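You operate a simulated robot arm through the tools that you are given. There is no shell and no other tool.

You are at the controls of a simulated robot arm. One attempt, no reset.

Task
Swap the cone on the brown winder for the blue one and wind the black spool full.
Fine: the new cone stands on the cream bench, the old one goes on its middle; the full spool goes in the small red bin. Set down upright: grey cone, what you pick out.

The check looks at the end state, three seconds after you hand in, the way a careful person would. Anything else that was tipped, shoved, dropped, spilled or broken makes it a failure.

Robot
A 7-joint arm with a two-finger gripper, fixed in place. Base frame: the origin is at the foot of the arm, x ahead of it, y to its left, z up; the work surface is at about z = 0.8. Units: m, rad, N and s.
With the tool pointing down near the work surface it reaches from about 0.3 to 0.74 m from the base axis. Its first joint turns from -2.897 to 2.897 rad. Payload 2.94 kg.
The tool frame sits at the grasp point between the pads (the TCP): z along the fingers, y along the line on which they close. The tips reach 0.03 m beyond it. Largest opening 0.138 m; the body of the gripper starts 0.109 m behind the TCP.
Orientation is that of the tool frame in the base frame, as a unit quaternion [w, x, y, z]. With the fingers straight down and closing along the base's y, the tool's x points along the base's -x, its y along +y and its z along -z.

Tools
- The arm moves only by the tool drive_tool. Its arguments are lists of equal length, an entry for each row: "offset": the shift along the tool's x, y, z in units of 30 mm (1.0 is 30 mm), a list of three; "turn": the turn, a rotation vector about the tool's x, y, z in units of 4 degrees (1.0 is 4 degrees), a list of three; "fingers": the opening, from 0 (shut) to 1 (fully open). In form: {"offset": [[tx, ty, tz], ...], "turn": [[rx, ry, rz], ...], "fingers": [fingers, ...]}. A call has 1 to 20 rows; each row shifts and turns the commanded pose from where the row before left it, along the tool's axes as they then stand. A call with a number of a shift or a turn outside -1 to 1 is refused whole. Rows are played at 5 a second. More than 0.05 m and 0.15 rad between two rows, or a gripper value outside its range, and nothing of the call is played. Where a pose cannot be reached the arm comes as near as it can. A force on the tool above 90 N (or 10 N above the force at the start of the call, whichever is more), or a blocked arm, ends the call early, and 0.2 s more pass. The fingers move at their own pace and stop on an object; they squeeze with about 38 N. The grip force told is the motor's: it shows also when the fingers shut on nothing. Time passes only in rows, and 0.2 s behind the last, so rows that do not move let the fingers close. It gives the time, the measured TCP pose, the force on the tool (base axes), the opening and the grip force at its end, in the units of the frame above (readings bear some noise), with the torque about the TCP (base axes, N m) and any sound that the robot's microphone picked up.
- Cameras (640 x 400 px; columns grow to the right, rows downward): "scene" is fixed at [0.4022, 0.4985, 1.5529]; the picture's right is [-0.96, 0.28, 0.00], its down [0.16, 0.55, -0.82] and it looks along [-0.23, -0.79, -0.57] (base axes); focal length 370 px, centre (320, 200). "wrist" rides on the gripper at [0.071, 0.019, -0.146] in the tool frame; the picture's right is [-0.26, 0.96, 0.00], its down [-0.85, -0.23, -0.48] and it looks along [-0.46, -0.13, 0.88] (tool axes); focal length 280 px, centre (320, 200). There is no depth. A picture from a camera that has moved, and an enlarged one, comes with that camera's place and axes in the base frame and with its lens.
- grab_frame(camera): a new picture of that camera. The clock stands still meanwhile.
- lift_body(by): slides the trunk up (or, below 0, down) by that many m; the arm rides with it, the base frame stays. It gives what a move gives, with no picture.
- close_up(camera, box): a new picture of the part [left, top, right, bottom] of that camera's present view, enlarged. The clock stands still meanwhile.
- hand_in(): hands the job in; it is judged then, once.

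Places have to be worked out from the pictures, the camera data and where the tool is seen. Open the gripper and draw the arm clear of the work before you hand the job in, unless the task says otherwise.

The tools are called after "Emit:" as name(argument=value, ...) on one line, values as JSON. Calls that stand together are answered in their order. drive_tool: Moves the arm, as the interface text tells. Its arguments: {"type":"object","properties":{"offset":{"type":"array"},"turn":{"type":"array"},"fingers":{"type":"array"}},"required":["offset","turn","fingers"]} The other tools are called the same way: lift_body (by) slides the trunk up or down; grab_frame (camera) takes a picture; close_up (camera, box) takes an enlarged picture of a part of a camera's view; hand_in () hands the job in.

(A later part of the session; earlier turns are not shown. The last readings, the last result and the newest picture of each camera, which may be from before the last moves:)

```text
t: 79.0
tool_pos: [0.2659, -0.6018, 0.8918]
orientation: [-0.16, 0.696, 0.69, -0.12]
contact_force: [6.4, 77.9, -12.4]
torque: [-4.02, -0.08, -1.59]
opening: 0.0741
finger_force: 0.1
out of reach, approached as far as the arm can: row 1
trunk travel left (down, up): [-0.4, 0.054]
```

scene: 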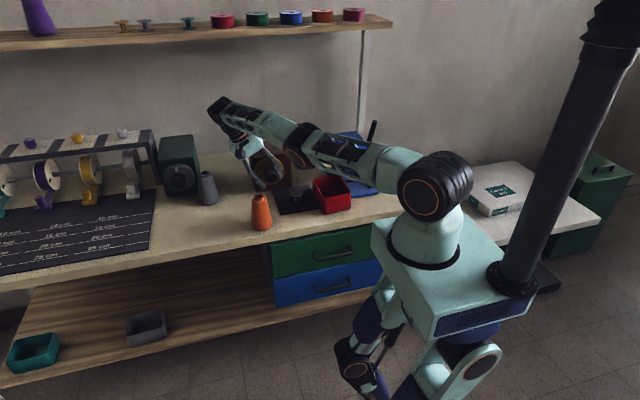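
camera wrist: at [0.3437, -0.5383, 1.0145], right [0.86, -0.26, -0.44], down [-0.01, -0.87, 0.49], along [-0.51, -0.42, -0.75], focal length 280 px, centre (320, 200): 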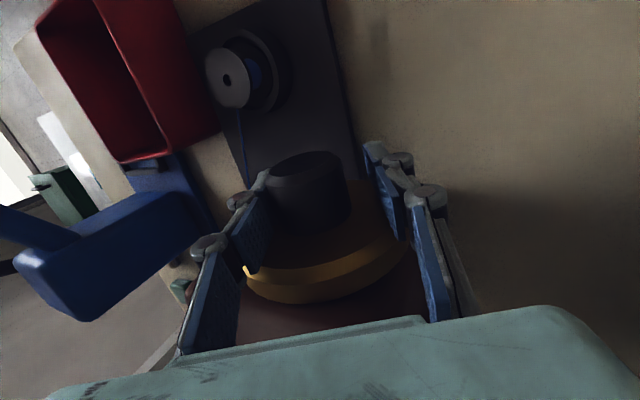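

Pulling straight out along +y slides the fingers off the knob's end without touching anything else. I command that with the fingers opened wide.

Emit:
drive_tool(offset=[[0, 0, 0], [0, 0, 0], [0.7, 0, 0]], turn=[[0, 0, 0], [0, 0, 0], [0, 0, 0]], fingers=[0.9, 0.9, 0.9])

Emit:
close_up(camera="scene", box=[200, 80, 400, 230])

```text
t: 79.8
tool_pos: [0.2718, -0.6011, 0.8865]
orientation: [-0.159, 0.696, 0.689, -0.121]
contact_force: [3.7, 55.6, -22.8]
torque: [-2.68, -0.43, -1.9]
opening: 0.1071
finger_force: 0.2
out of reach, approached as far as the arm can: row 3
trunk travel left (down, up): [-0.4, 0.054]
```

```text
2.67 times, centred on (300, 155) of scene
camera zoom: at [0.4022, 0.4985, 1.5529], right [-0.96, 0.28, 0.0], down [0.16, 0.55, -0.82], along [-0.23, -0.79, -0.57], focal length 986 px, centre (373, 320)
```

zoom: 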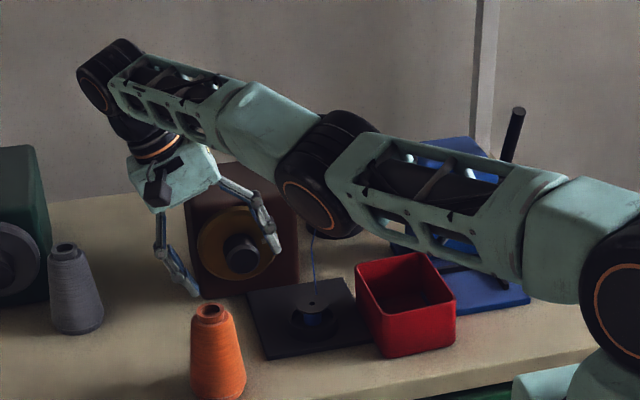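

The solver barely moves inward from this stretched posture, so I use a direction it can follow. I retreat along the finger axis (up and +x) combined with +y, which also slides the pads off the knob.

Emit:
drive_tool(offset=[[0.2, 0, -0.6], [0.2, 0, -0.6]], turn=[[0, 0, 0], [0, 0, 0]], fingers=[0.9, 0.9])

Emit:
grab_frame(camera="wrist")

```text
t: 80.4
tool_pos: [0.2867, -0.6065, 0.9274]
orientation: [-0.148, 0.695, 0.691, -0.131]
contact_force: [-0.1, -0.5, 1.1]
torque: [0.04, -0.06, 0.0]
opening: 0.1227
finger_force: 0.0
trunk travel left (down, up): [-0.4, 0.054]
```

```text
taken
camera wrist: at [0.3609, -0.539, 1.0562], right [0.89, -0.26, -0.38], down [-0.04, -0.86, 0.51], along [-0.46, -0.44, -0.77], focal length 280 px, centre (320, 200)
```

wrist: 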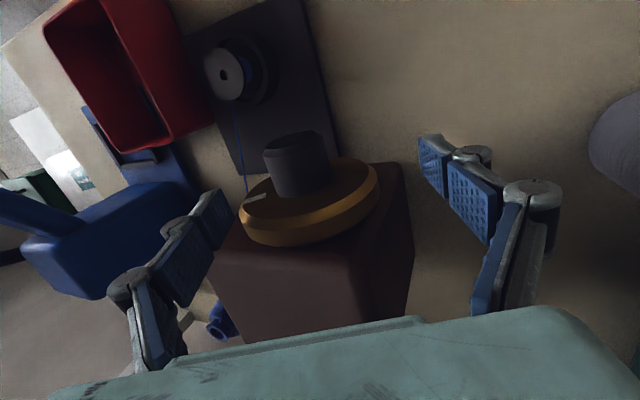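

The contact is gone and the force is back to zero. I continue the retreat up and toward +y.

Emit:
drive_tool(offset=[[0.4, 0, -0.7], [0.4, 0, -0.7], [0.4, 0, -0.7], [0, 0, 0]], turn=[[0, 0, 0], [0, 0, 0], [0, 0, 0], [0, 0, 0]], fingers=[0.9, 0.9, 0.9, 0.9])

Emit:
grab_frame(camera="scene")

```text
t: 81.4
tool_pos: [0.3195, -0.5785, 0.982]
orientation: [-0.154, 0.695, 0.691, -0.128]
contact_force: [0.6, -0.7, -0.6]
torque: [0.0, 0.02, -0.02]
opening: 0.1242
finger_force: 0.1
out of reach, approached as far as the arm can: row 1, 2, 3
trunk travel left (down, up): [-0.4, 0.054]
```

```text
taken
```

scene: 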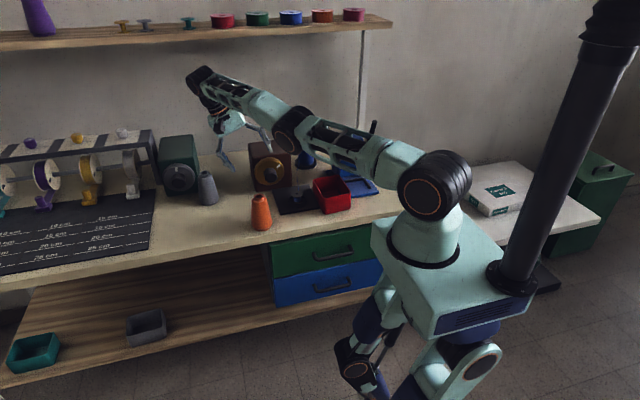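

The hand is clear of the winder; everything else looks in place. I now rotate the hand back to vertical while drawing toward the robot to unfold the arm.

Emit:
drive_tool(offset=[[0.3, 0, -0.3], [0.3, 0, -0.3], [0.3, 0, -0.3], [0.3, 0, -0.3], [0.3, 0, -0.3], [0.3, 0, -0.3], [0, 0, 0]], turn=[[-1, 0, 0], [-1, 0, 0], [-1, 0, 0], [-1, 0, 0], [-1, 0, 0], [-1, 0, 0], [0, 0, 0]], fingers=[0.9, 0.9, 0.9, 0.9, 0.9, 0.9, 0.9])

Emit:
grab_frame(camera="scene")

```text
t: 83.0
tool_pos: [0.3753, -0.6, 1.0491]
orientation: [-0.004, 0.712, 0.702, 0.02]
contact_force: [0.4, -1.0, -0.3]
torque: [0.04, 0.0, 0.04]
opening: 0.124
finger_force: 0.2
out of reach, approached as far as the arm can: row 1, 2, 3, 4, 5, 6
trunk travel left (down, up): [-0.4, 0.054]
```

```text
taken
```

scene: 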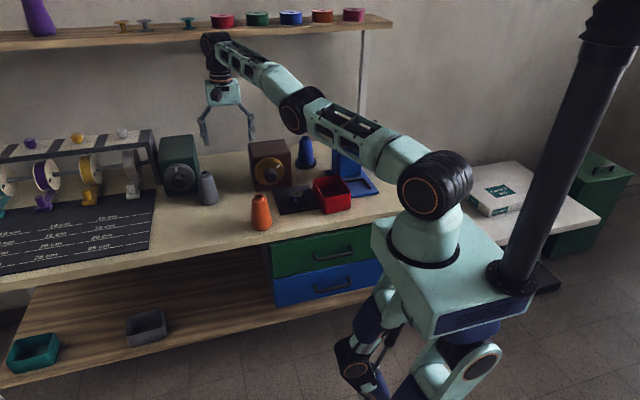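

The arm is still locked straight: the commanded point is about (0.31, -0.47) but the hand stays at (0.375, -0.60). This looks like the elbow held at its end stop, which local moves inward cannot bend. I command outward past full stretch, so that the elbow swings through its longest point, then inward again.

Emit:
drive_tool(offset=[[-0.944, 0.511, 0], [-0.944, 0.511, 0], [-0.944, 0.511, 0], [-0.944, 0.511, 0], [-0.944, 0.511, 0], [-0.944, 0.511, 0], [0, 0, 0]], turn=[[0, 0, 0], [0, 0, 0], [0, 0, 0], [0, 0, 0], [0, 0, 0], [0, 0, 0], [0, 0, 0]], fingers=[0.9, 0.9, 0.9, 0.9, 0.9, 0.9, 0.9])

Emit:
grab_frame(camera="scene")

```text
t: 84.6
tool_pos: [0.3784, -0.6023, 1.042]
orientation: [-0.004, 0.712, 0.702, 0.02]
contact_force: [-0.2, 0.9, 0.0]
torque: [-0.02, 0.02, 0.0]
opening: 0.1239
finger_force: 0.0
out of reach, approached as far as the arm can: row 1, 2, 3, 4, 5, 6
trunk travel left (down, up): [-0.4, 0.054]
```

```text
taken
```

scene: 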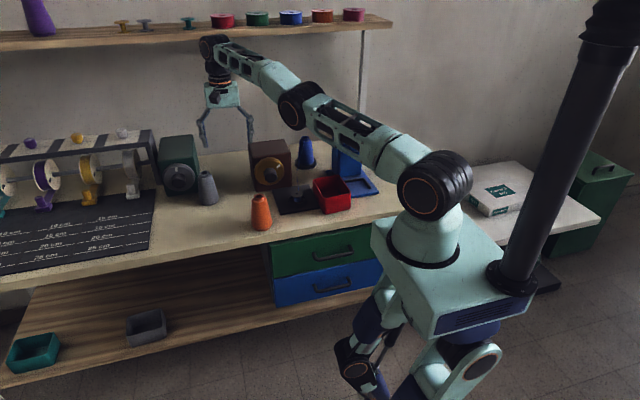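

Inward commands fail because the arm sits right at full-stretch singularity. Moving straight down should need less reach and bend the elbow. I narrow the fingers and lower 6 cm between the brown box and the grey cone.

Emit:
drive_tool(offset=[[0, 0, 0], [0, 0, 0.5], [0, 0, 0.5], [0, 0, 0.5], [0, 0, 0.5], [0, 0, 0]], turn=[[0, 0, 0], [0, 0, 0], [0, 0, 0], [0, 0, 0], [0, 0, 0], [0, 0, 0]], fingers=[0.3, 0.3, 0.3, 0.3, 0.3, 0.3])

Emit:
grab_frame(camera="scene")

```text
t: 86.0
tool_pos: [0.3847, -0.6049, 0.9824]
orientation: [-0.006, 0.711, 0.703, 0.02]
contact_force: [0.9, 0.2, -1.2]
torque: [0.0, -0.01, 0.0]
opening: 0.0415
finger_force: 0.0
out of reach, approached as far as the arm can: row 3, 5
trunk travel left (down, up): [-0.4, 0.054]
```

```text
taken
```

scene: 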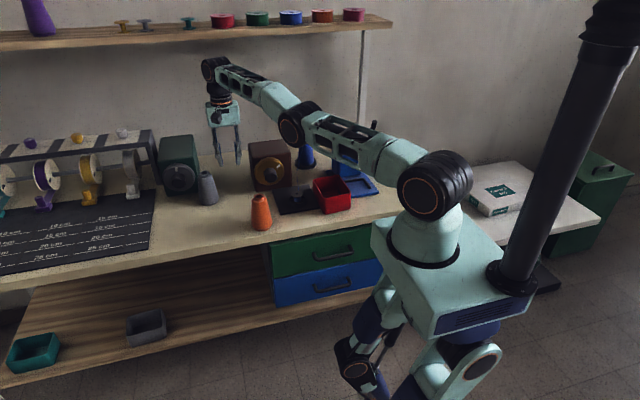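

The elbow sags below the shoulder–wrist line, so it is on the wrong side of its longest point. I push outward a little to bring it to the peak, then move down, then draw inward.

Emit:
drive_tool(offset=[[-0.56, 0.36, 0], [-0.56, 0.36, 0], [-0.56, 0.36, 0], [0, 0, 0]], turn=[[0, 0, 0], [0, 0, 0], [0, 0, 0], [0, 0, 0]], fingers=[0.3, 0.3, 0.3, 0.3])

Emit:
close_up(camera="scene", box=[180, 30, 480, 230])

```text
t: 87.0
tool_pos: [0.391, -0.606, 0.9846]
orientation: [-0.004, 0.711, 0.703, 0.02]
contact_force: [0.4, -0.6, -0.3]
torque: [0.02, 0.0, 0.0]
opening: 0.0415
finger_force: 0.0
out of reach, approached as far as the arm can: row 1, 2, 3
trunk travel left (down, up): [-0.4, 0.054]
```

```text
2.00 times, centred on (330, 130) of scene
camera zoom: at [0.4022, 0.4985, 1.5529], right [-0.96, 0.28, 0.0], down [0.16, 0.55, -0.82], along [-0.23, -0.79, -0.57], focal length 740 px, centre (300, 340)
```

zoom: 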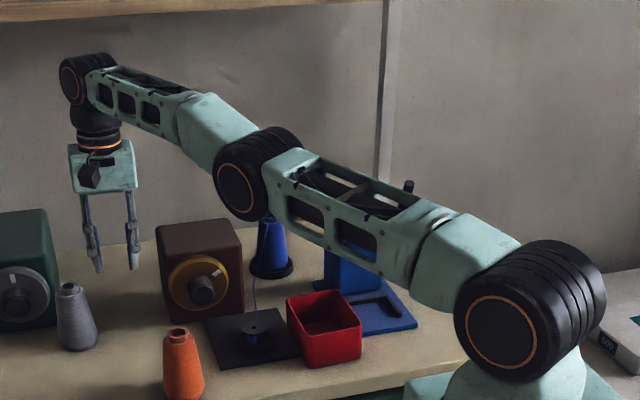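

The arm extended slightly further (radius 0.721) and the elbow is closer to the line. I continue outward, then downward, to carry the elbow through the peak.

Emit:
drive_tool(offset=[[-0.56, 0.36, 0], [-0.56, 0.36, 0], [-0.56, 0.36, 0], [0, 0, 0.6], [0, 0, 0.6], [0, 0, 0.6], [0, 0, 0]], turn=[[0, 0, 0], [0, 0, 0], [0, 0, 0], [0, 0, 0], [0, 0, 0], [0, 0, 0], [0, 0, 0]], fingers=[0.3, 0.3, 0.3, 0.3, 0.3, 0.3, 0.3])

Emit:
close_up(camera="scene", box=[180, 30, 480, 230])

```text
t: 88.6
tool_pos: [0.3912, -0.6065, 0.929]
orientation: [-0.007, 0.711, 0.703, 0.02]
contact_force: [-0.3, -0.5, 0.1]
torque: [0.0, 0.04, 0.0]
opening: 0.0416
finger_force: 0.2
out of reach, approached as far as the arm can: row 1, 2, 3
trunk travel left (down, up): [-0.4, 0.054]
```

```text
2.00 times, centred on (330, 130) of scene
camera zoom: at [0.4022, 0.4985, 1.5529], right [-0.96, 0.28, 0.0], down [0.16, 0.55, -0.82], along [-0.23, -0.79, -0.57], focal length 740 px, centre (300, 340)
```

zoom: 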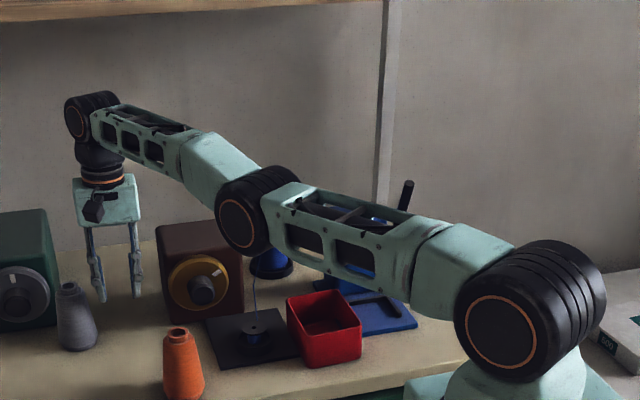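

Moving straight down shortened the distance again and the elbow sagged back. I'll use open space in front of the bench to swing the elbow over. First I rise, then rotate the straight arm about the base to azimuth about -21°.

Emit:
drive_tool(offset=[[0, 0, -0.8], [0, 0, -0.8], [0, 0, -0.8], [0, 0, 0]], turn=[[0, 0, 0], [0, 0, 0], [0, 0, 0], [0, 0, 0]], fingers=[0.3, 0.3, 0.3, 0.3])

Emit:
drive_tool(offset=[[0.563, 0.834, 0], [0.563, 0.834, 0], [0.563, 0.834, 0], [0.563, 0.834, 0], [0.563, 0.834, 0], [0, 0, 0]], turn=[[0, 0, -0.6], [0, 0, -0.6], [0, 0, -0.6], [0, 0, -0.6], [0, 0, -0.6], [0, 0, 0]], fingers=[0.3, 0.3, 0.3, 0.3, 0.3, 0.3])

Emit:
grab_frame(camera="scene")

```text
t: 89.6
tool_pos: [0.3871, -0.6044, 1.0016]
orientation: [-0.004, 0.711, 0.702, 0.019]
contact_force: [0.4, 0.8, -0.4]
torque: [-0.01, 0.04, 0.03]
opening: 0.0414
finger_force: 0.0
trunk travel left (down, up): [-0.4, 0.054]
```

```text
t: 91.0
tool_pos: [0.5078, -0.514, 1.0073]
orientation: [-0.002, 0.634, 0.773, 0.02]
contact_force: [-0.5, -0.7, -0.2]
torque: [-0.02, 0.01, 0.0]
opening: 0.0414
finger_force: 0.0
trunk travel left (down, up): [-0.4, 0.054]
```

```text
taken
```

scene: 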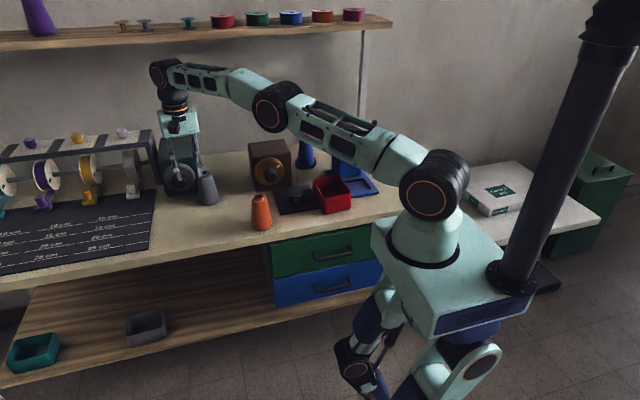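

The elbow is now above the shoulder–wrist line, so it has crossed over. I test by drawing the hand inward.

Emit:
drive_tool(offset=[[0.842, -0.54, 0], [0.842, -0.54, 0], [0.842, -0.54, 0], [0, 0, 0]], turn=[[0, 0, 0], [0, 0, 0], [0, 0, 0], [0, 0, 0]], fingers=[0.3, 0.3, 0.3, 0.3])

Emit:
grab_frame(camera="scene")

```text
t: 92.0
tool_pos: [0.4429, -0.4487, 1.0089]
orientation: [-0.002, 0.634, 0.773, 0.019]
contact_force: [0.1, 0.6, 0.6]
torque: [-0.03, -0.01, 0.02]
opening: 0.0412
finger_force: 0.1
trunk travel left (down, up): [-0.4, 0.054]
```

```text
taken
```

scene: 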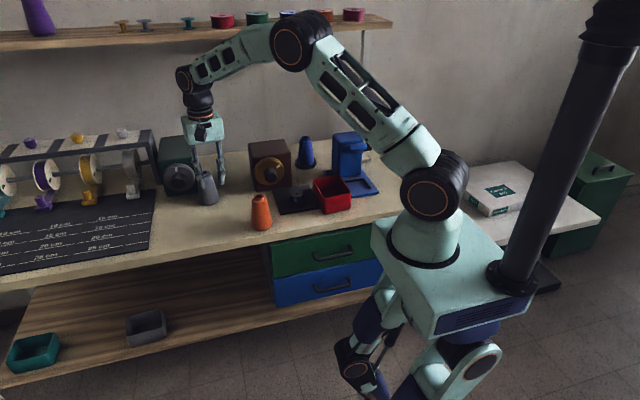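

The arm is free and bent properly again, and nothing on the bench has moved. I straighten the small skew, restore the yaw, and return to above the knob.

Emit:
drive_tool(offset=[[0, 0, 0], [0, 0, -0.7], [0, 0, -0.7], [0, 0, 0], [-0.714, -0.893, 0], [-0.714, -0.893, 0], [-0.714, -0.893, 0], [-0.714, -0.893, 0], [-0.714, -0.893, 0], [-0.714, -0.893, 0], [-0.714, -0.893, 0], [0, 0, 0]], turn=[[0.385, -0.39, 0], [0, 0, 1], [0, 0, 1], [0, 0, 1], [0, 0, 0], [0, 0, 0], [0, 0, 0], [0, 0, 0], [0, 0, 0], [0, 0, 0], [0, 0, 0], [0, 0, 0]], fingers=[0.5, 0.5, 0.5, 0.5, 0.5, 0.5, 0.5, 0.5, 0.5, 0.5, 0.5, 0.5])

Emit:
grab_frame(camera="wrist")

Emit:
close_up(camera="scene", box=[200, 60, 400, 210])

```text
t: 94.6
tool_pos: [0.2561, -0.5955, 1.0481]
orientation: [0.001, 0.712, 0.703, 0.0]
contact_force: [0.2, -0.5, 0.3]
torque: [0.0, -0.01, -0.01]
opening: 0.0691
finger_force: 0.1
trunk travel left (down, up): [-0.4, 0.054]
```

```text
taken
camera wrist: at [0.275, -0.5259, 1.1957], right [0.96, -0.27, 0.0], down [-0.24, -0.85, 0.47], along [-0.13, -0.46, -0.88], focal length 280 px, centre (320, 200)
```

wrist: 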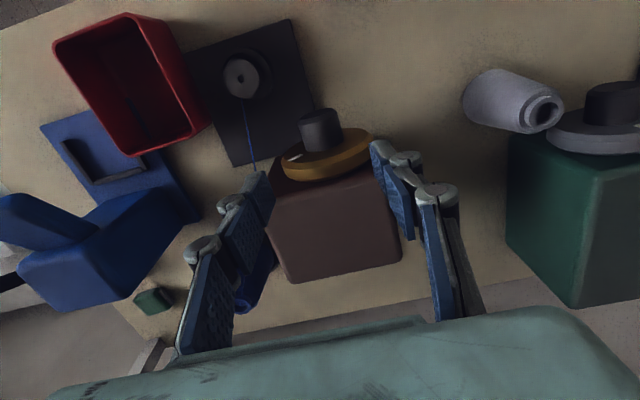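

```text
2.67 times, centred on (300, 135) of scene
camera zoom: at [0.4022, 0.4985, 1.5529], right [-0.96, 0.28, 0.0], down [0.16, 0.55, -0.82], along [-0.23, -0.79, -0.57], focal length 986 px, centre (373, 373)
```

zoom: 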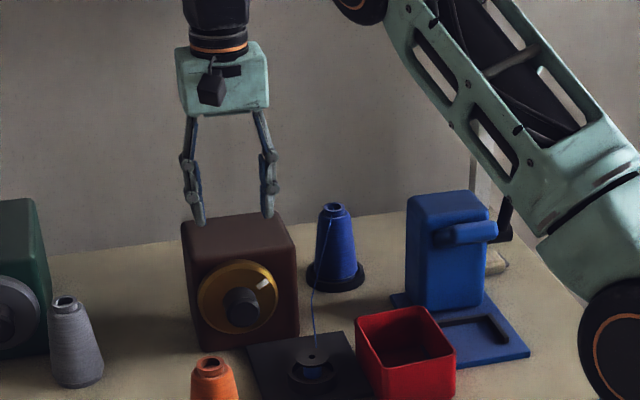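

The winder and everything around it is unmoved, and the dial mark is at about 60°. I descend around the knob again, tilt the open hand only to +16° this time, and grip.

Emit:
drive_tool(offset=[[-0.1, -0.03, 0.9], [0, 0, 0.9], [0, 0, 0.9], [0, 0, 0.9], [0, 0, 0.9], [0, 0, 0.7], [0, 0, 0], [0, 0, 0], [0, 0, 0], [0, 0, 0], [0, 0, 0]], turn=[[0, 0, 0], [0, 0, 0], [0, 0, 0], [0, 0, 0], [0, 0, 0], [0, 0, 0], [1, 0, 0], [1, 0, 0], [1, 0, 0], [1, 0, 0], [0, 0, 0]], fingers=[0.6, 0.6, 0.6, 0.6, 0.6, 0.6, 0.6, 0.6, 0.6, 0.6, 0.6])

Emit:
close_up(camera="scene", box=[200, 60, 400, 210])

Emit:
grab_frame(camera="wrist")

```text
t: 97.0
tool_pos: [0.2538, -0.5989, 0.8919]
orientation: [-0.099, 0.704, 0.696, -0.097]
contact_force: [0.7, 1.0, -0.6]
torque: [0.01, 0.0, -0.02]
opening: 0.0827
finger_force: 0.0
trunk travel left (down, up): [-0.4, 0.054]
```

```text
2.67 times, centred on (300, 135) of scene
camera zoom: at [0.4022, 0.4985, 1.5529], right [-0.96, 0.28, 0.0], down [0.16, 0.55, -0.82], along [-0.23, -0.79, -0.57], focal length 986 px, centre (373, 373)
```

zoom: 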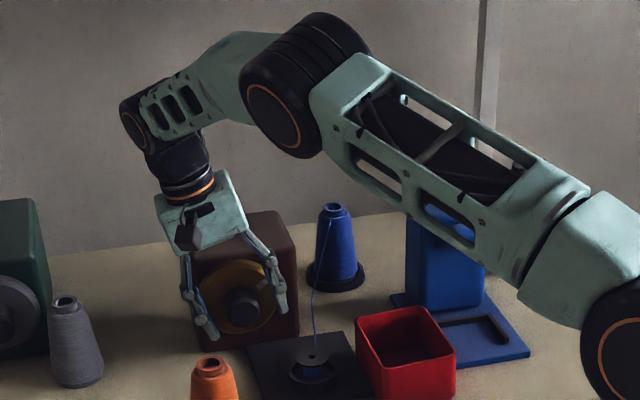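

```text
taken
camera wrist: at [0.3135, -0.5299, 1.0291], right [0.92, -0.27, -0.27], down [-0.1, -0.85, 0.52], along [-0.37, -0.45, -0.81], focal length 280 px, centre (320, 200)
```

wrist: 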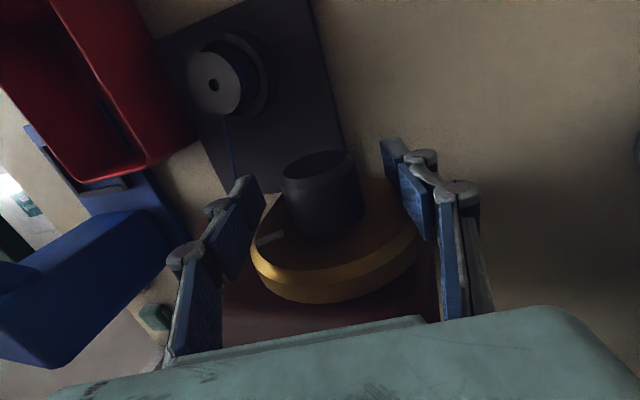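

At +16° the elbow stays well bent. I close on the knob and turn it clockwise by 76°.

Emit:
drive_tool(offset=[[0, 0, 0], [0, 0, 0], [0, 0, 0], [0, 0, 0]], turn=[[0, 0, 0], [0, 0, 0], [0, 0, 0], [0, 0, 0]], fingers=[0.3, 0.1, 0, 0])

Emit:
drive_tool(offset=[[0, 0, 0], [0, 0, 0], [0, 0, 0], [0, 0, 0], [0, 0, 0], [0, 0, 0], [0, 0, 0], [0, 0, 0], [0, 0, 0], [0, 0, 0]], turn=[[-1, 0, 0], [-1, 0, 0], [-1, 0, 0], [-1, 0, 0], [-1, 0, 0], [-1, 0, 0], [-1, 0, 0], [-1, 0, 0], [-1, 0, 0], [0, 0, 0]], fingers=[0, 0, 0, 0, 0, 0, 0, 0, 0, 0])

Emit:
close_up(camera="scene", box=[290, 170, 350, 210])

Emit:
close_up(camera="scene", box=[200, 60, 400, 210])

```text
t: 98.0
tool_pos: [0.2553, -0.5989, 0.8927]
orientation: [-0.1, 0.704, 0.697, -0.097]
contact_force: [5.0, 0.1, -2.2]
torque: [0.12, 0.0, 0.87]
opening: 0.0417
finger_force: 44.1
trunk travel left (down, up): [-0.4, 0.054]
```

```text
t: 100.2
tool_pos: [0.2547, -0.599, 0.8923]
orientation: [0.123, 0.701, 0.692, 0.124]
contact_force: [8.4, -1.6, 0.3]
torque: [0.21, -0.01, 1.02]
opening: 0.0418
finger_force: 44.7
trunk travel left (down, up): [-0.4, 0.054]
```

```text
10.00 times, centred on (320, 190) of scene
camera zoom: at [0.4022, 0.4985, 1.5529], right [-0.96, 0.28, 0.0], down [0.16, 0.55, -0.82], along [-0.23, -0.79, -0.57], focal length 3699 px, centre (320, 300)
```

zoom: 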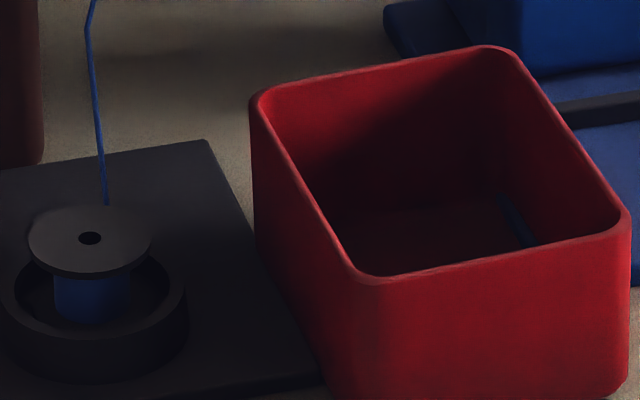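

```text
2.67 times, centred on (300, 135) of scene
camera zoom: at [0.4022, 0.4985, 1.5529], right [-0.96, 0.28, 0.0], down [0.16, 0.55, -0.82], along [-0.23, -0.79, -0.57], focal length 986 px, centre (373, 373)
```

zoom: 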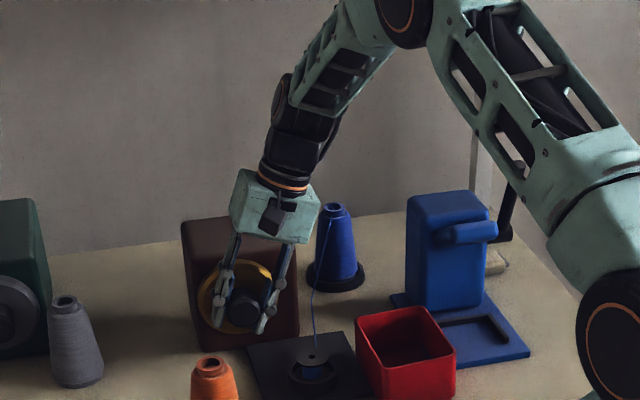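

The layer keeps growing (now about 78 px), with no untoward forces. I continue clockwise to about -56°.

Emit:
drive_tool(offset=[[0, 0, 0], [0, 0, 0], [0, 0, 0], [0, 0, 0], [0, 0, 0], [0, 0, 0], [0, 0, 0], [0, 0, 0], [0, 0, 0], [0, 0, 0]], turn=[[-1, 0, 0], [-1, 0, 0], [-1, 0, 0], [-1, 0, 0], [-1, 0, 0], [-1, 0, 0], [-1, 0, 0], [-1, 0, 0], [-1, 0, 0], [0, 0, 0]], fingers=[0, 0, 0, 0, 0, 0, 0, 0, 0, 0])

Emit:
close_up(camera="scene", box=[290, 170, 350, 210])

Emit:
close_up(camera="scene", box=[200, 60, 400, 210])

```text
t: 102.4
tool_pos: [0.2545, -0.5993, 0.8937]
orientation: [0.334, 0.629, 0.62, 0.331]
contact_force: [4.7, -2.2, -1.4]
torque: [-0.45, -0.02, 0.66]
opening: 0.0419
finger_force: 45.6
trunk travel left (down, up): [-0.4, 0.054]
```

```text
10.00 times, centred on (320, 190) of scene
camera zoom: at [0.4022, 0.4985, 1.5529], right [-0.96, 0.28, 0.0], down [0.16, 0.55, -0.82], along [-0.23, -0.79, -0.57], focal length 3699 px, centre (320, 300)
```

zoom: 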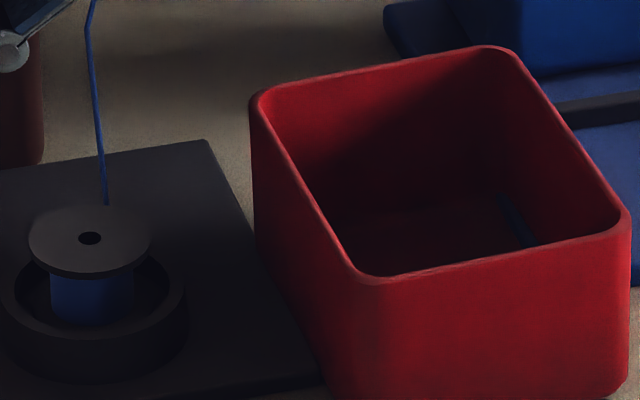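

```text
2.67 times, centred on (300, 135) of scene
camera zoom: at [0.4022, 0.4985, 1.5529], right [-0.96, 0.28, 0.0], down [0.16, 0.55, -0.82], along [-0.23, -0.79, -0.57], focal length 986 px, centre (373, 373)
```

zoom: 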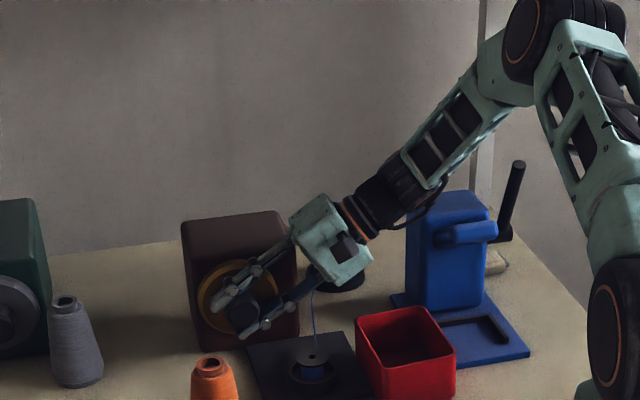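

The layer is now about 84 px of the 122 px flange. I continue with another cycle: release, swing back 72°, regrip.

Emit:
drive_tool(offset=[[0, 0, 0], [0, 0, 0], [0, 0, 0], [0, 0, 0], [0, 0, 0], [0, 0, 0], [0, 0, 0], [0, 0, 0], [0, 0, 0], [0, 0, 0], [0, 0, 0], [0, 0, 0], [0, 0, 0], [0, 0, 0], [0, 0, 0], [0, 0, 0], [0, 0, 0], [0, 0, 0], [0, 0, 0], [0, 0, 0]], turn=[[0, 0, 0], [0, 0, 0], [1, 0, 0], [1, 0, 0], [1, 0, 0], [1, 0, 0], [1, 0, 0], [1, 0, 0], [1, 0, 0], [1, 0, 0], [1, 0, 0], [1, 0, 0], [1, 0, 0], [1, 0, 0], [1, 0, 0], [1, 0, 0], [1, 0, 0], [1, 0, 0], [1, 0, 0], [1, 0, 0]], fingers=[0.55, 0.55, 0.55, 0.55, 0.55, 0.55, 0.55, 0.55, 0.55, 0.55, 0.55, 0.55, 0.55, 0.55, 0.55, 0.55, 0.55, 0.55, 0.55, 0.55])

Emit:
close_up(camera="scene", box=[200, 60, 400, 210])

```text
t: 106.6
tool_pos: [0.2548, -0.5985, 0.894]
orientation: [-0.099, 0.704, 0.696, -0.098]
contact_force: [0.1, -0.5, -0.1]
torque: [-0.02, -0.01, -0.01]
opening: 0.0759
finger_force: 0.0
trunk travel left (down, up): [-0.4, 0.054]
```

```text
2.67 times, centred on (300, 135) of scene
camera zoom: at [0.4022, 0.4985, 1.5529], right [-0.96, 0.28, 0.0], down [0.16, 0.55, -0.82], along [-0.23, -0.79, -0.57], focal length 986 px, centre (373, 373)
```

zoom: 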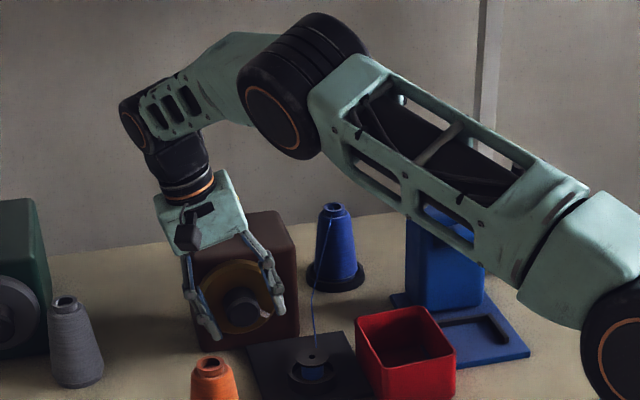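

Back at +16° with no contact. I grip and turn another 72° clockwise.

Emit:
drive_tool(offset=[[0, 0, 0], [0, 0, 0], [0, 0, 0], [0, 0, 0]], turn=[[0, 0, 0], [0, 0, 0], [0, 0, 0], [0, 0, 0]], fingers=[0.3, 0.1, 0, 0])

Emit:
drive_tool(offset=[[0, 0, 0], [0, 0, 0], [0, 0, 0], [0, 0, 0], [0, 0, 0], [0, 0, 0], [0, 0, 0], [0, 0, 0], [0, 0, 0], [0, 0, 0], [0, 0, 0], [0, 0, 0], [0, 0, 0], [0, 0, 0], [0, 0, 0], [0, 0, 0], [0, 0, 0], [0, 0, 0], [0, 0, 0]], turn=[[-1, 0, 0], [-1, 0, 0], [-1, 0, 0], [-1, 0, 0], [-1, 0, 0], [-1, 0, 0], [-1, 0, 0], [-1, 0, 0], [-1, 0, 0], [-1, 0, 0], [-1, 0, 0], [-1, 0, 0], [-1, 0, 0], [-1, 0, 0], [-1, 0, 0], [-1, 0, 0], [-1, 0, 0], [-1, 0, 0], [0, 0, 0]], fingers=[0, 0, 0, 0, 0, 0, 0, 0, 0, 0, 0, 0, 0, 0, 0, 0, 0, 0, 0])

Emit:
close_up(camera="scene", box=[290, 170, 350, 210])

```text
t: 107.6
tool_pos: [0.2548, -0.5979, 0.8943]
orientation: [-0.099, 0.704, 0.696, -0.097]
contact_force: [7.1, -1.2, -1.9]
torque: [-0.04, -0.04, 0.84]
opening: 0.0418
finger_force: 45.4
trunk travel left (down, up): [-0.4, 0.054]
```

```text
t: 111.6
tool_pos: [0.2541, -0.5992, 0.8936]
orientation: [0.334, 0.629, 0.62, 0.331]
contact_force: [2.5, -4.3, 1.0]
torque: [-0.05, -0.03, 0.57]
opening: 0.042
finger_force: 45.0
trunk travel left (down, up): [-0.4, 0.054]
```

```text
10.00 times, centred on (320, 190) of scene
camera zoom: at [0.4022, 0.4985, 1.5529], right [-0.96, 0.28, 0.0], down [0.16, 0.55, -0.82], along [-0.23, -0.79, -0.57], focal length 3699 px, centre (320, 300)
```

zoom: 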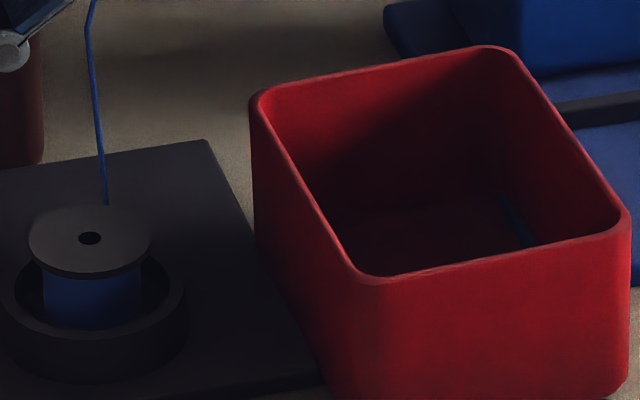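

The layer is about 99 px now. One more cycle.

Emit:
drive_tool(offset=[[0, 0, 0], [0, 0, 0], [0, 0, 0], [0, 0, 0], [0, 0, 0], [0, 0, 0], [0, 0, 0], [0, 0, 0], [0, 0, 0], [0, 0, 0], [0, 0, 0], [0, 0, 0], [0, 0, 0], [0, 0, 0], [0, 0, 0], [0, 0, 0], [0, 0, 0], [0, 0, 0], [0, 0, 0], [0, 0, 0]], turn=[[0, 0, 0], [0, 0, 0], [1, 0, 0], [1, 0, 0], [1, 0, 0], [1, 0, 0], [1, 0, 0], [1, 0, 0], [1, 0, 0], [1, 0, 0], [1, 0, 0], [1, 0, 0], [1, 0, 0], [1, 0, 0], [1, 0, 0], [1, 0, 0], [1, 0, 0], [1, 0, 0], [1, 0, 0], [1, 0, 0]], fingers=[0.55, 0.55, 0.55, 0.55, 0.55, 0.55, 0.55, 0.55, 0.55, 0.55, 0.55, 0.55, 0.55, 0.55, 0.55, 0.55, 0.55, 0.55, 0.55, 0.55])

Emit:
drive_tool(offset=[[0, 0, 0], [0, 0, 0], [0, 0, 0], [0, 0, 0]], turn=[[0, 0, 0], [0, 0, 0], [0, 0, 0], [0, 0, 0]], fingers=[0.3, 0.1, 0, 0])

Emit:
drive_tool(offset=[[0, 0, 0], [0, 0, 0], [0, 0, 0], [0, 0, 0], [0, 0, 0], [0, 0, 0], [0, 0, 0], [0, 0, 0], [0, 0, 0], [0, 0, 0]], turn=[[-1, 0, 0], [-1, 0, 0], [-1, 0, 0], [-1, 0, 0], [-1, 0, 0], [-1, 0, 0], [-1, 0, 0], [-1, 0, 0], [-1, 0, 0], [0, 0, 0]], fingers=[0, 0, 0, 0, 0, 0, 0, 0, 0, 0])

Emit:
close_up(camera="scene", box=[290, 170, 350, 210])

```text
t: 115.8
tool_pos: [0.2541, -0.5991, 0.8929]
orientation: [-0.099, 0.705, 0.696, -0.098]
contact_force: [0.7, 0.0, -0.4]
torque: [-0.01, 0.01, 0.01]
opening: 0.0761
finger_force: 0.1
trunk travel left (down, up): [-0.4, 0.054]
```

```text
t: 116.8
tool_pos: [0.2553, -0.5994, 0.8934]
orientation: [-0.098, 0.704, 0.697, -0.098]
contact_force: [5.7, -2.2, -1.5]
torque: [0.0, -0.03, 0.8]
opening: 0.0418
finger_force: 45.3
trunk travel left (down, up): [-0.4, 0.054]
```

```text
t: 119.0
tool_pos: [0.2548, -0.5987, 0.8939]
orientation: [0.124, 0.7, 0.692, 0.123]
contact_force: [8.5, -3.9, 2.8]
torque: [0.32, -0.01, 0.74]
opening: 0.042
finger_force: 44.7
trunk travel left (down, up): [-0.4, 0.054]
```

```text
10.00 times, centred on (320, 190) of scene
camera zoom: at [0.4022, 0.4985, 1.5529], right [-0.96, 0.28, 0.0], down [0.16, 0.55, -0.82], along [-0.23, -0.79, -0.57], focal length 3699 px, centre (320, 300)
```

zoom: 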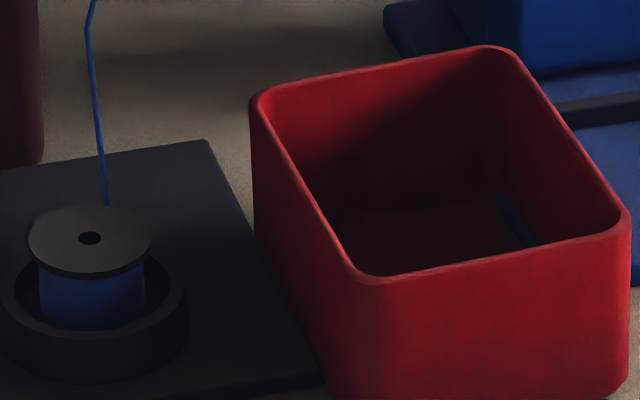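

About 107 px now. I turn a further 36° and check whether the layer saturates.

Emit:
drive_tool(offset=[[0, 0, 0], [0, 0, 0], [0, 0, 0], [0, 0, 0], [0, 0, 0], [0, 0, 0], [0, 0, 0], [0, 0, 0], [0, 0, 0], [0, 0, 0]], turn=[[-1, 0, 0], [-1, 0, 0], [-1, 0, 0], [-1, 0, 0], [-1, 0, 0], [-1, 0, 0], [-1, 0, 0], [-1, 0, 0], [-1, 0, 0], [0, 0, 0]], fingers=[0, 0, 0, 0, 0, 0, 0, 0, 0, 0])

Emit:
close_up(camera="scene", box=[290, 170, 350, 210])

```text
t: 121.2
tool_pos: [0.2531, -0.5991, 0.8925]
orientation: [0.334, 0.629, 0.62, 0.33]
contact_force: [3.6, -7.5, 1.5]
torque: [0.04, -0.01, 0.62]
opening: 0.0417
finger_force: 45.1
trunk travel left (down, up): [-0.4, 0.054]
```

```text
10.00 times, centred on (320, 190) of scene
camera zoom: at [0.4022, 0.4985, 1.5529], right [-0.96, 0.28, 0.0], down [0.16, 0.55, -0.82], along [-0.23, -0.79, -0.57], focal length 3699 px, centre (320, 300)
```

zoom: 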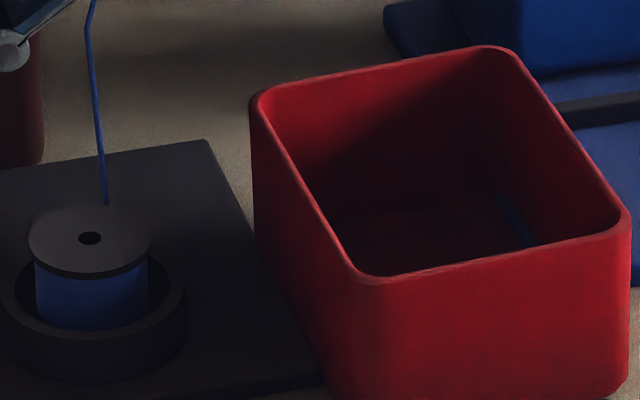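

About 113 of 122 px: nearly full. Another cycle, with checks for saturation.

Emit:
drive_tool(offset=[[0, 0, 0], [0, 0, 0], [0, 0, 0], [0, 0, 0], [0, 0, 0], [0, 0, 0], [0, 0, 0], [0, 0, 0], [0, 0, 0], [0, 0, 0], [0, 0, 0], [0, 0, 0], [0, 0, 0], [0, 0, 0], [0, 0, 0], [0, 0, 0], [0, 0, 0], [0, 0, 0], [0, 0, 0], [0, 0, 0]], turn=[[0, 0, 0], [0, 0, 0], [1, 0, 0], [1, 0, 0], [1, 0, 0], [1, 0, 0], [1, 0, 0], [1, 0, 0], [1, 0, 0], [1, 0, 0], [1, 0, 0], [1, 0, 0], [1, 0, 0], [1, 0, 0], [1, 0, 0], [1, 0, 0], [1, 0, 0], [1, 0, 0], [1, 0, 0], [1, 0, 0]], fingers=[0.55, 0.55, 0.55, 0.55, 0.55, 0.55, 0.55, 0.55, 0.55, 0.55, 0.55, 0.55, 0.55, 0.55, 0.55, 0.55, 0.55, 0.55, 0.55, 0.55])

Emit:
drive_tool(offset=[[0, 0, 0], [0, 0, 0], [0, 0, 0], [0, 0, 0]], turn=[[0, 0, 0], [0, 0, 0], [0, 0, 0], [0, 0, 0]], fingers=[0.3, 0.1, 0, 0])

Emit:
drive_tool(offset=[[0, 0, 0], [0, 0, 0], [0, 0, 0], [0, 0, 0], [0, 0, 0], [0, 0, 0]], turn=[[-1, 0, 0], [-1, 0, 0], [-1, 0, 0], [-1, 0, 0], [-1, 0, 0], [0, 0, 0]], fingers=[0, 0, 0, 0, 0, 0])

Emit:
close_up(camera="scene", box=[290, 170, 350, 210])

```text
t: 125.4
tool_pos: [0.2539, -0.5994, 0.8944]
orientation: [-0.099, 0.705, 0.695, -0.098]
contact_force: [-0.1, 0.3, -0.2]
torque: [-0.02, -0.02, 0.0]
opening: 0.0757
finger_force: 0.0
trunk travel left (down, up): [-0.4, 0.054]
```

```text
t: 126.4
tool_pos: [0.2558, -0.599, 0.8935]
orientation: [-0.099, 0.704, 0.696, -0.098]
contact_force: [6.5, -1.0, -1.0]
torque: [0.07, 0.0, 0.92]
opening: 0.042
finger_force: 44.8
trunk travel left (down, up): [-0.4, 0.054]
```

```text
t: 127.8
tool_pos: [0.255, -0.5997, 0.892]
orientation: [0.026, 0.711, 0.703, 0.025]
contact_force: [8.6, -2.7, 2.6]
torque: [0.36, -0.05, 0.88]
opening: 0.042
finger_force: 44.9
trunk travel left (down, up): [-0.4, 0.054]
```

```text
10.00 times, centred on (320, 190) of scene
camera zoom: at [0.4022, 0.4985, 1.5529], right [-0.96, 0.28, 0.0], down [0.16, 0.55, -0.82], along [-0.23, -0.79, -0.57], focal length 3699 px, centre (320, 300)
```

zoom: 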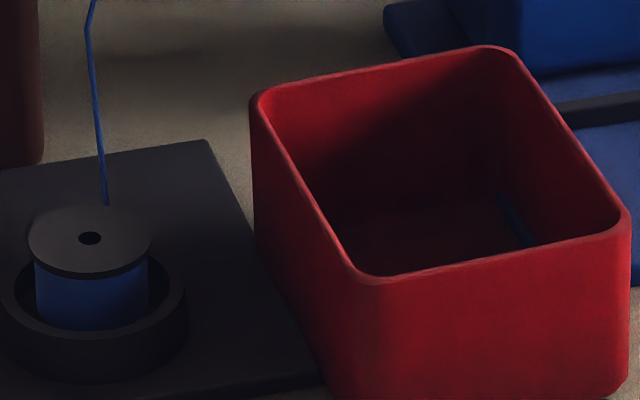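

The layer hardly changed over the last 20°, so it may be full. I turn on another 52° to confirm.

Emit:
drive_tool(offset=[[0, 0, 0], [0, 0, 0], [0, 0, 0], [0, 0, 0], [0, 0, 0], [0, 0, 0], [0, 0, 0]], turn=[[-1, 0, 0], [-1, 0, 0], [-1, 0, 0], [-1, 0, 0], [-1, 0, 0], [-1, 0, 0], [0, 0, 0]], fingers=[0, 0, 0, 0, 0, 0, 0])

Emit:
close_up(camera="scene", box=[290, 180, 320, 200])

Emit:
drive_tool(offset=[[0, 0, 0], [0, 0, 0], [0, 0, 0], [0, 0, 0], [0, 0, 0], [0, 0, 0], [0, 0, 0], [0, 0, 0]], turn=[[-1, 0, 0], [-1, 0, 0], [-1, 0, 0], [-1, 0, 0], [-1, 0, 0], [-1, 0, 0], [-1, 0, 0], [0, 0, 0]], fingers=[0, 0, 0, 0, 0, 0, 0, 0])

Emit:
close_up(camera="scene", box=[290, 180, 320, 200])

Emit:
close_up(camera="scene", box=[200, 60, 400, 210])

```text
t: 129.4
tool_pos: [0.2539, -0.598, 0.8923]
orientation: [0.172, 0.691, 0.682, 0.17]
contact_force: [9.5, -4.6, 3.6]
torque: [0.02, -0.03, 0.96]
opening: 0.0421
finger_force: 44.5
trunk travel left (down, up): [-0.4, 0.054]
```

```text
16.00 times, centred on (305, 190) of scene
camera zoom: at [0.4022, 0.4985, 1.5529], right [-0.96, 0.28, 0.0], down [0.16, 0.55, -0.82], along [-0.23, -0.79, -0.57], focal length 5919 px, centre (560, 360)
```

zoom: 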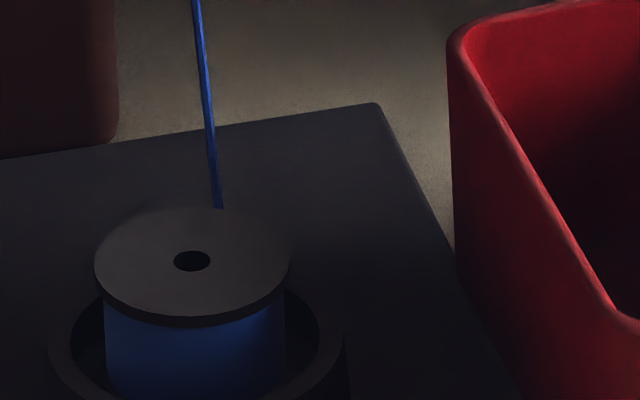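

```text
t: 131.2
tool_pos: [0.2542, -0.5992, 0.892]
orientation: [0.335, 0.628, 0.62, 0.331]
contact_force: [5.6, -5.0, 2.7]
torque: [-0.37, -0.01, 0.5]
opening: 0.0418
finger_force: 45.3
trunk travel left (down, up): [-0.4, 0.054]
```

```text
16.00 times, centred on (305, 190) of scene
camera zoom: at [0.4022, 0.4985, 1.5529], right [-0.96, 0.28, 0.0], down [0.16, 0.55, -0.82], along [-0.23, -0.79, -0.57], focal length 5919 px, centre (560, 360)
```

zoom: 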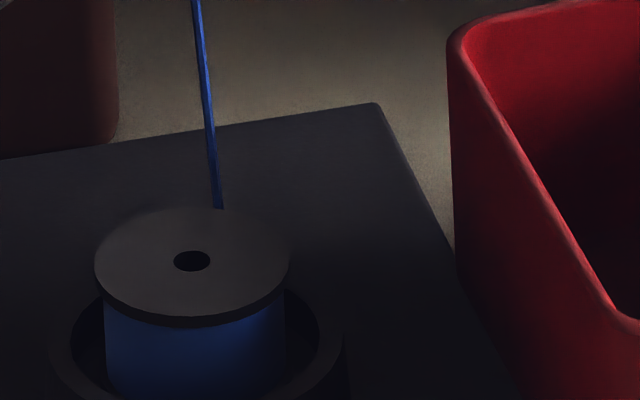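

```text
2.67 times, centred on (300, 135) of scene
camera zoom: at [0.4022, 0.4985, 1.5529], right [-0.96, 0.28, 0.0], down [0.16, 0.55, -0.82], along [-0.23, -0.79, -0.57], focal length 986 px, centre (373, 373)
```

zoom: 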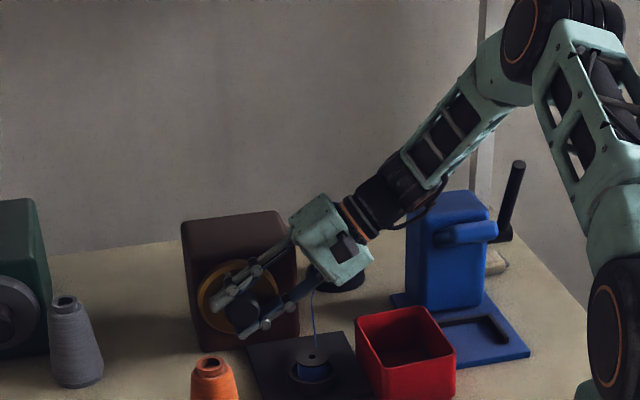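

The layer is identical over the last 52° (183 px against a 195 px flange): the spool is full. I release the knob, bring the open hand back to vertical, and lift clear.

Emit:
drive_tool(offset=[[0, 0, 0], [0, 0, 0], [0, 0, 0], [0, 0, 0], [0, 0, 0], [0, 0, 0], [0, 0, 0], [0, 0, 0], [0, 0, 0], [0, 0, 0], [0, 0, 0], [0, 0, 0], [0, 0, 0], [0, 0, 0], [0, 0, 0], [0, 0, 0], [0, 0, 0]], turn=[[0, 0, 0], [0, 0, 0], [1, 0, 0], [1, 0, 0], [1, 0, 0], [1, 0, 0], [1, 0, 0], [1, 0, 0], [1, 0, 0], [1, 0, 0], [1, 0, 0], [1, 0, 0], [1, 0, 0], [1, 0, 0], [1, 0, 0], [1, 0, 0], [0, 0, 0]], fingers=[0.6, 0.6, 0.6, 0.6, 0.6, 0.6, 0.6, 0.6, 0.6, 0.6, 0.6, 0.6, 0.6, 0.6, 0.6, 0.6, 0.6])

Emit:
drive_tool(offset=[[0, 0, -0.9], [0, 0, -0.9], [0, 0, -0.9], [0, 0, -0.9], [0, 0, -0.9], [0, 0, -0.9], [0, 0, 0]], turn=[[0, 0, 0], [0, 0, 0], [0, 0, 0], [0, 0, 0], [0, 0, 0], [0, 0, 0], [0, 0, 0]], fingers=[0.6, 0.6, 0.6, 0.6, 0.6, 0.6, 0.6])

Emit:
close_up(camera="wrist", box=[0, 0, 320, 200])

Emit:
close_up(camera="scene", box=[200, 100, 400, 250])

```text
t: 134.8
tool_pos: [0.255, -0.5998, 0.8931]
orientation: [0.0, 0.712, 0.703, 0.001]
contact_force: [0.2, -0.6, -0.5]
torque: [0.02, -0.01, -0.02]
opening: 0.083
finger_force: 0.0
trunk travel left (down, up): [-0.4, 0.054]
```

```text
t: 136.4
tool_pos: [0.2543, -0.5985, 1.0555]
orientation: [0.001, 0.711, 0.703, 0.001]
contact_force: [0.0, 0.7, 0.7]
torque: [-0.02, 0.04, 0.02]
opening: 0.0827
finger_force: 0.0
trunk travel left (down, up): [-0.4, 0.054]
```

```text
2.00 times, centred on (160, 100) of wrist
camera zoom: at [0.274, -0.5293, 1.2023], right [0.96, -0.27, 0.0], down [-0.24, -0.85, 0.47], along [-0.13, -0.46, -0.88], focal length 561 px, centre (640, 400)
```

zoom: 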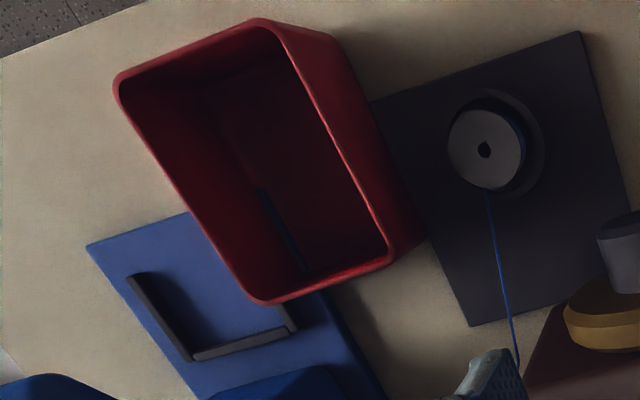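

```text
2.67 times, centred on (300, 175) of scene
camera zoom: at [0.4022, 0.4985, 1.5529], right [-0.96, 0.28, 0.0], down [0.16, 0.55, -0.82], along [-0.23, -0.79, -0.57], focal length 986 px, centre (373, 267)
```

zoom: 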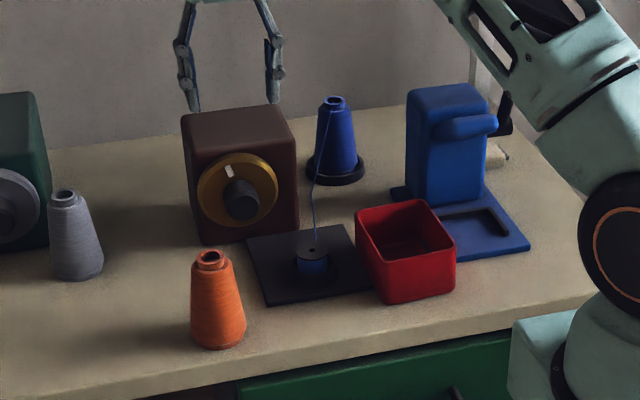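

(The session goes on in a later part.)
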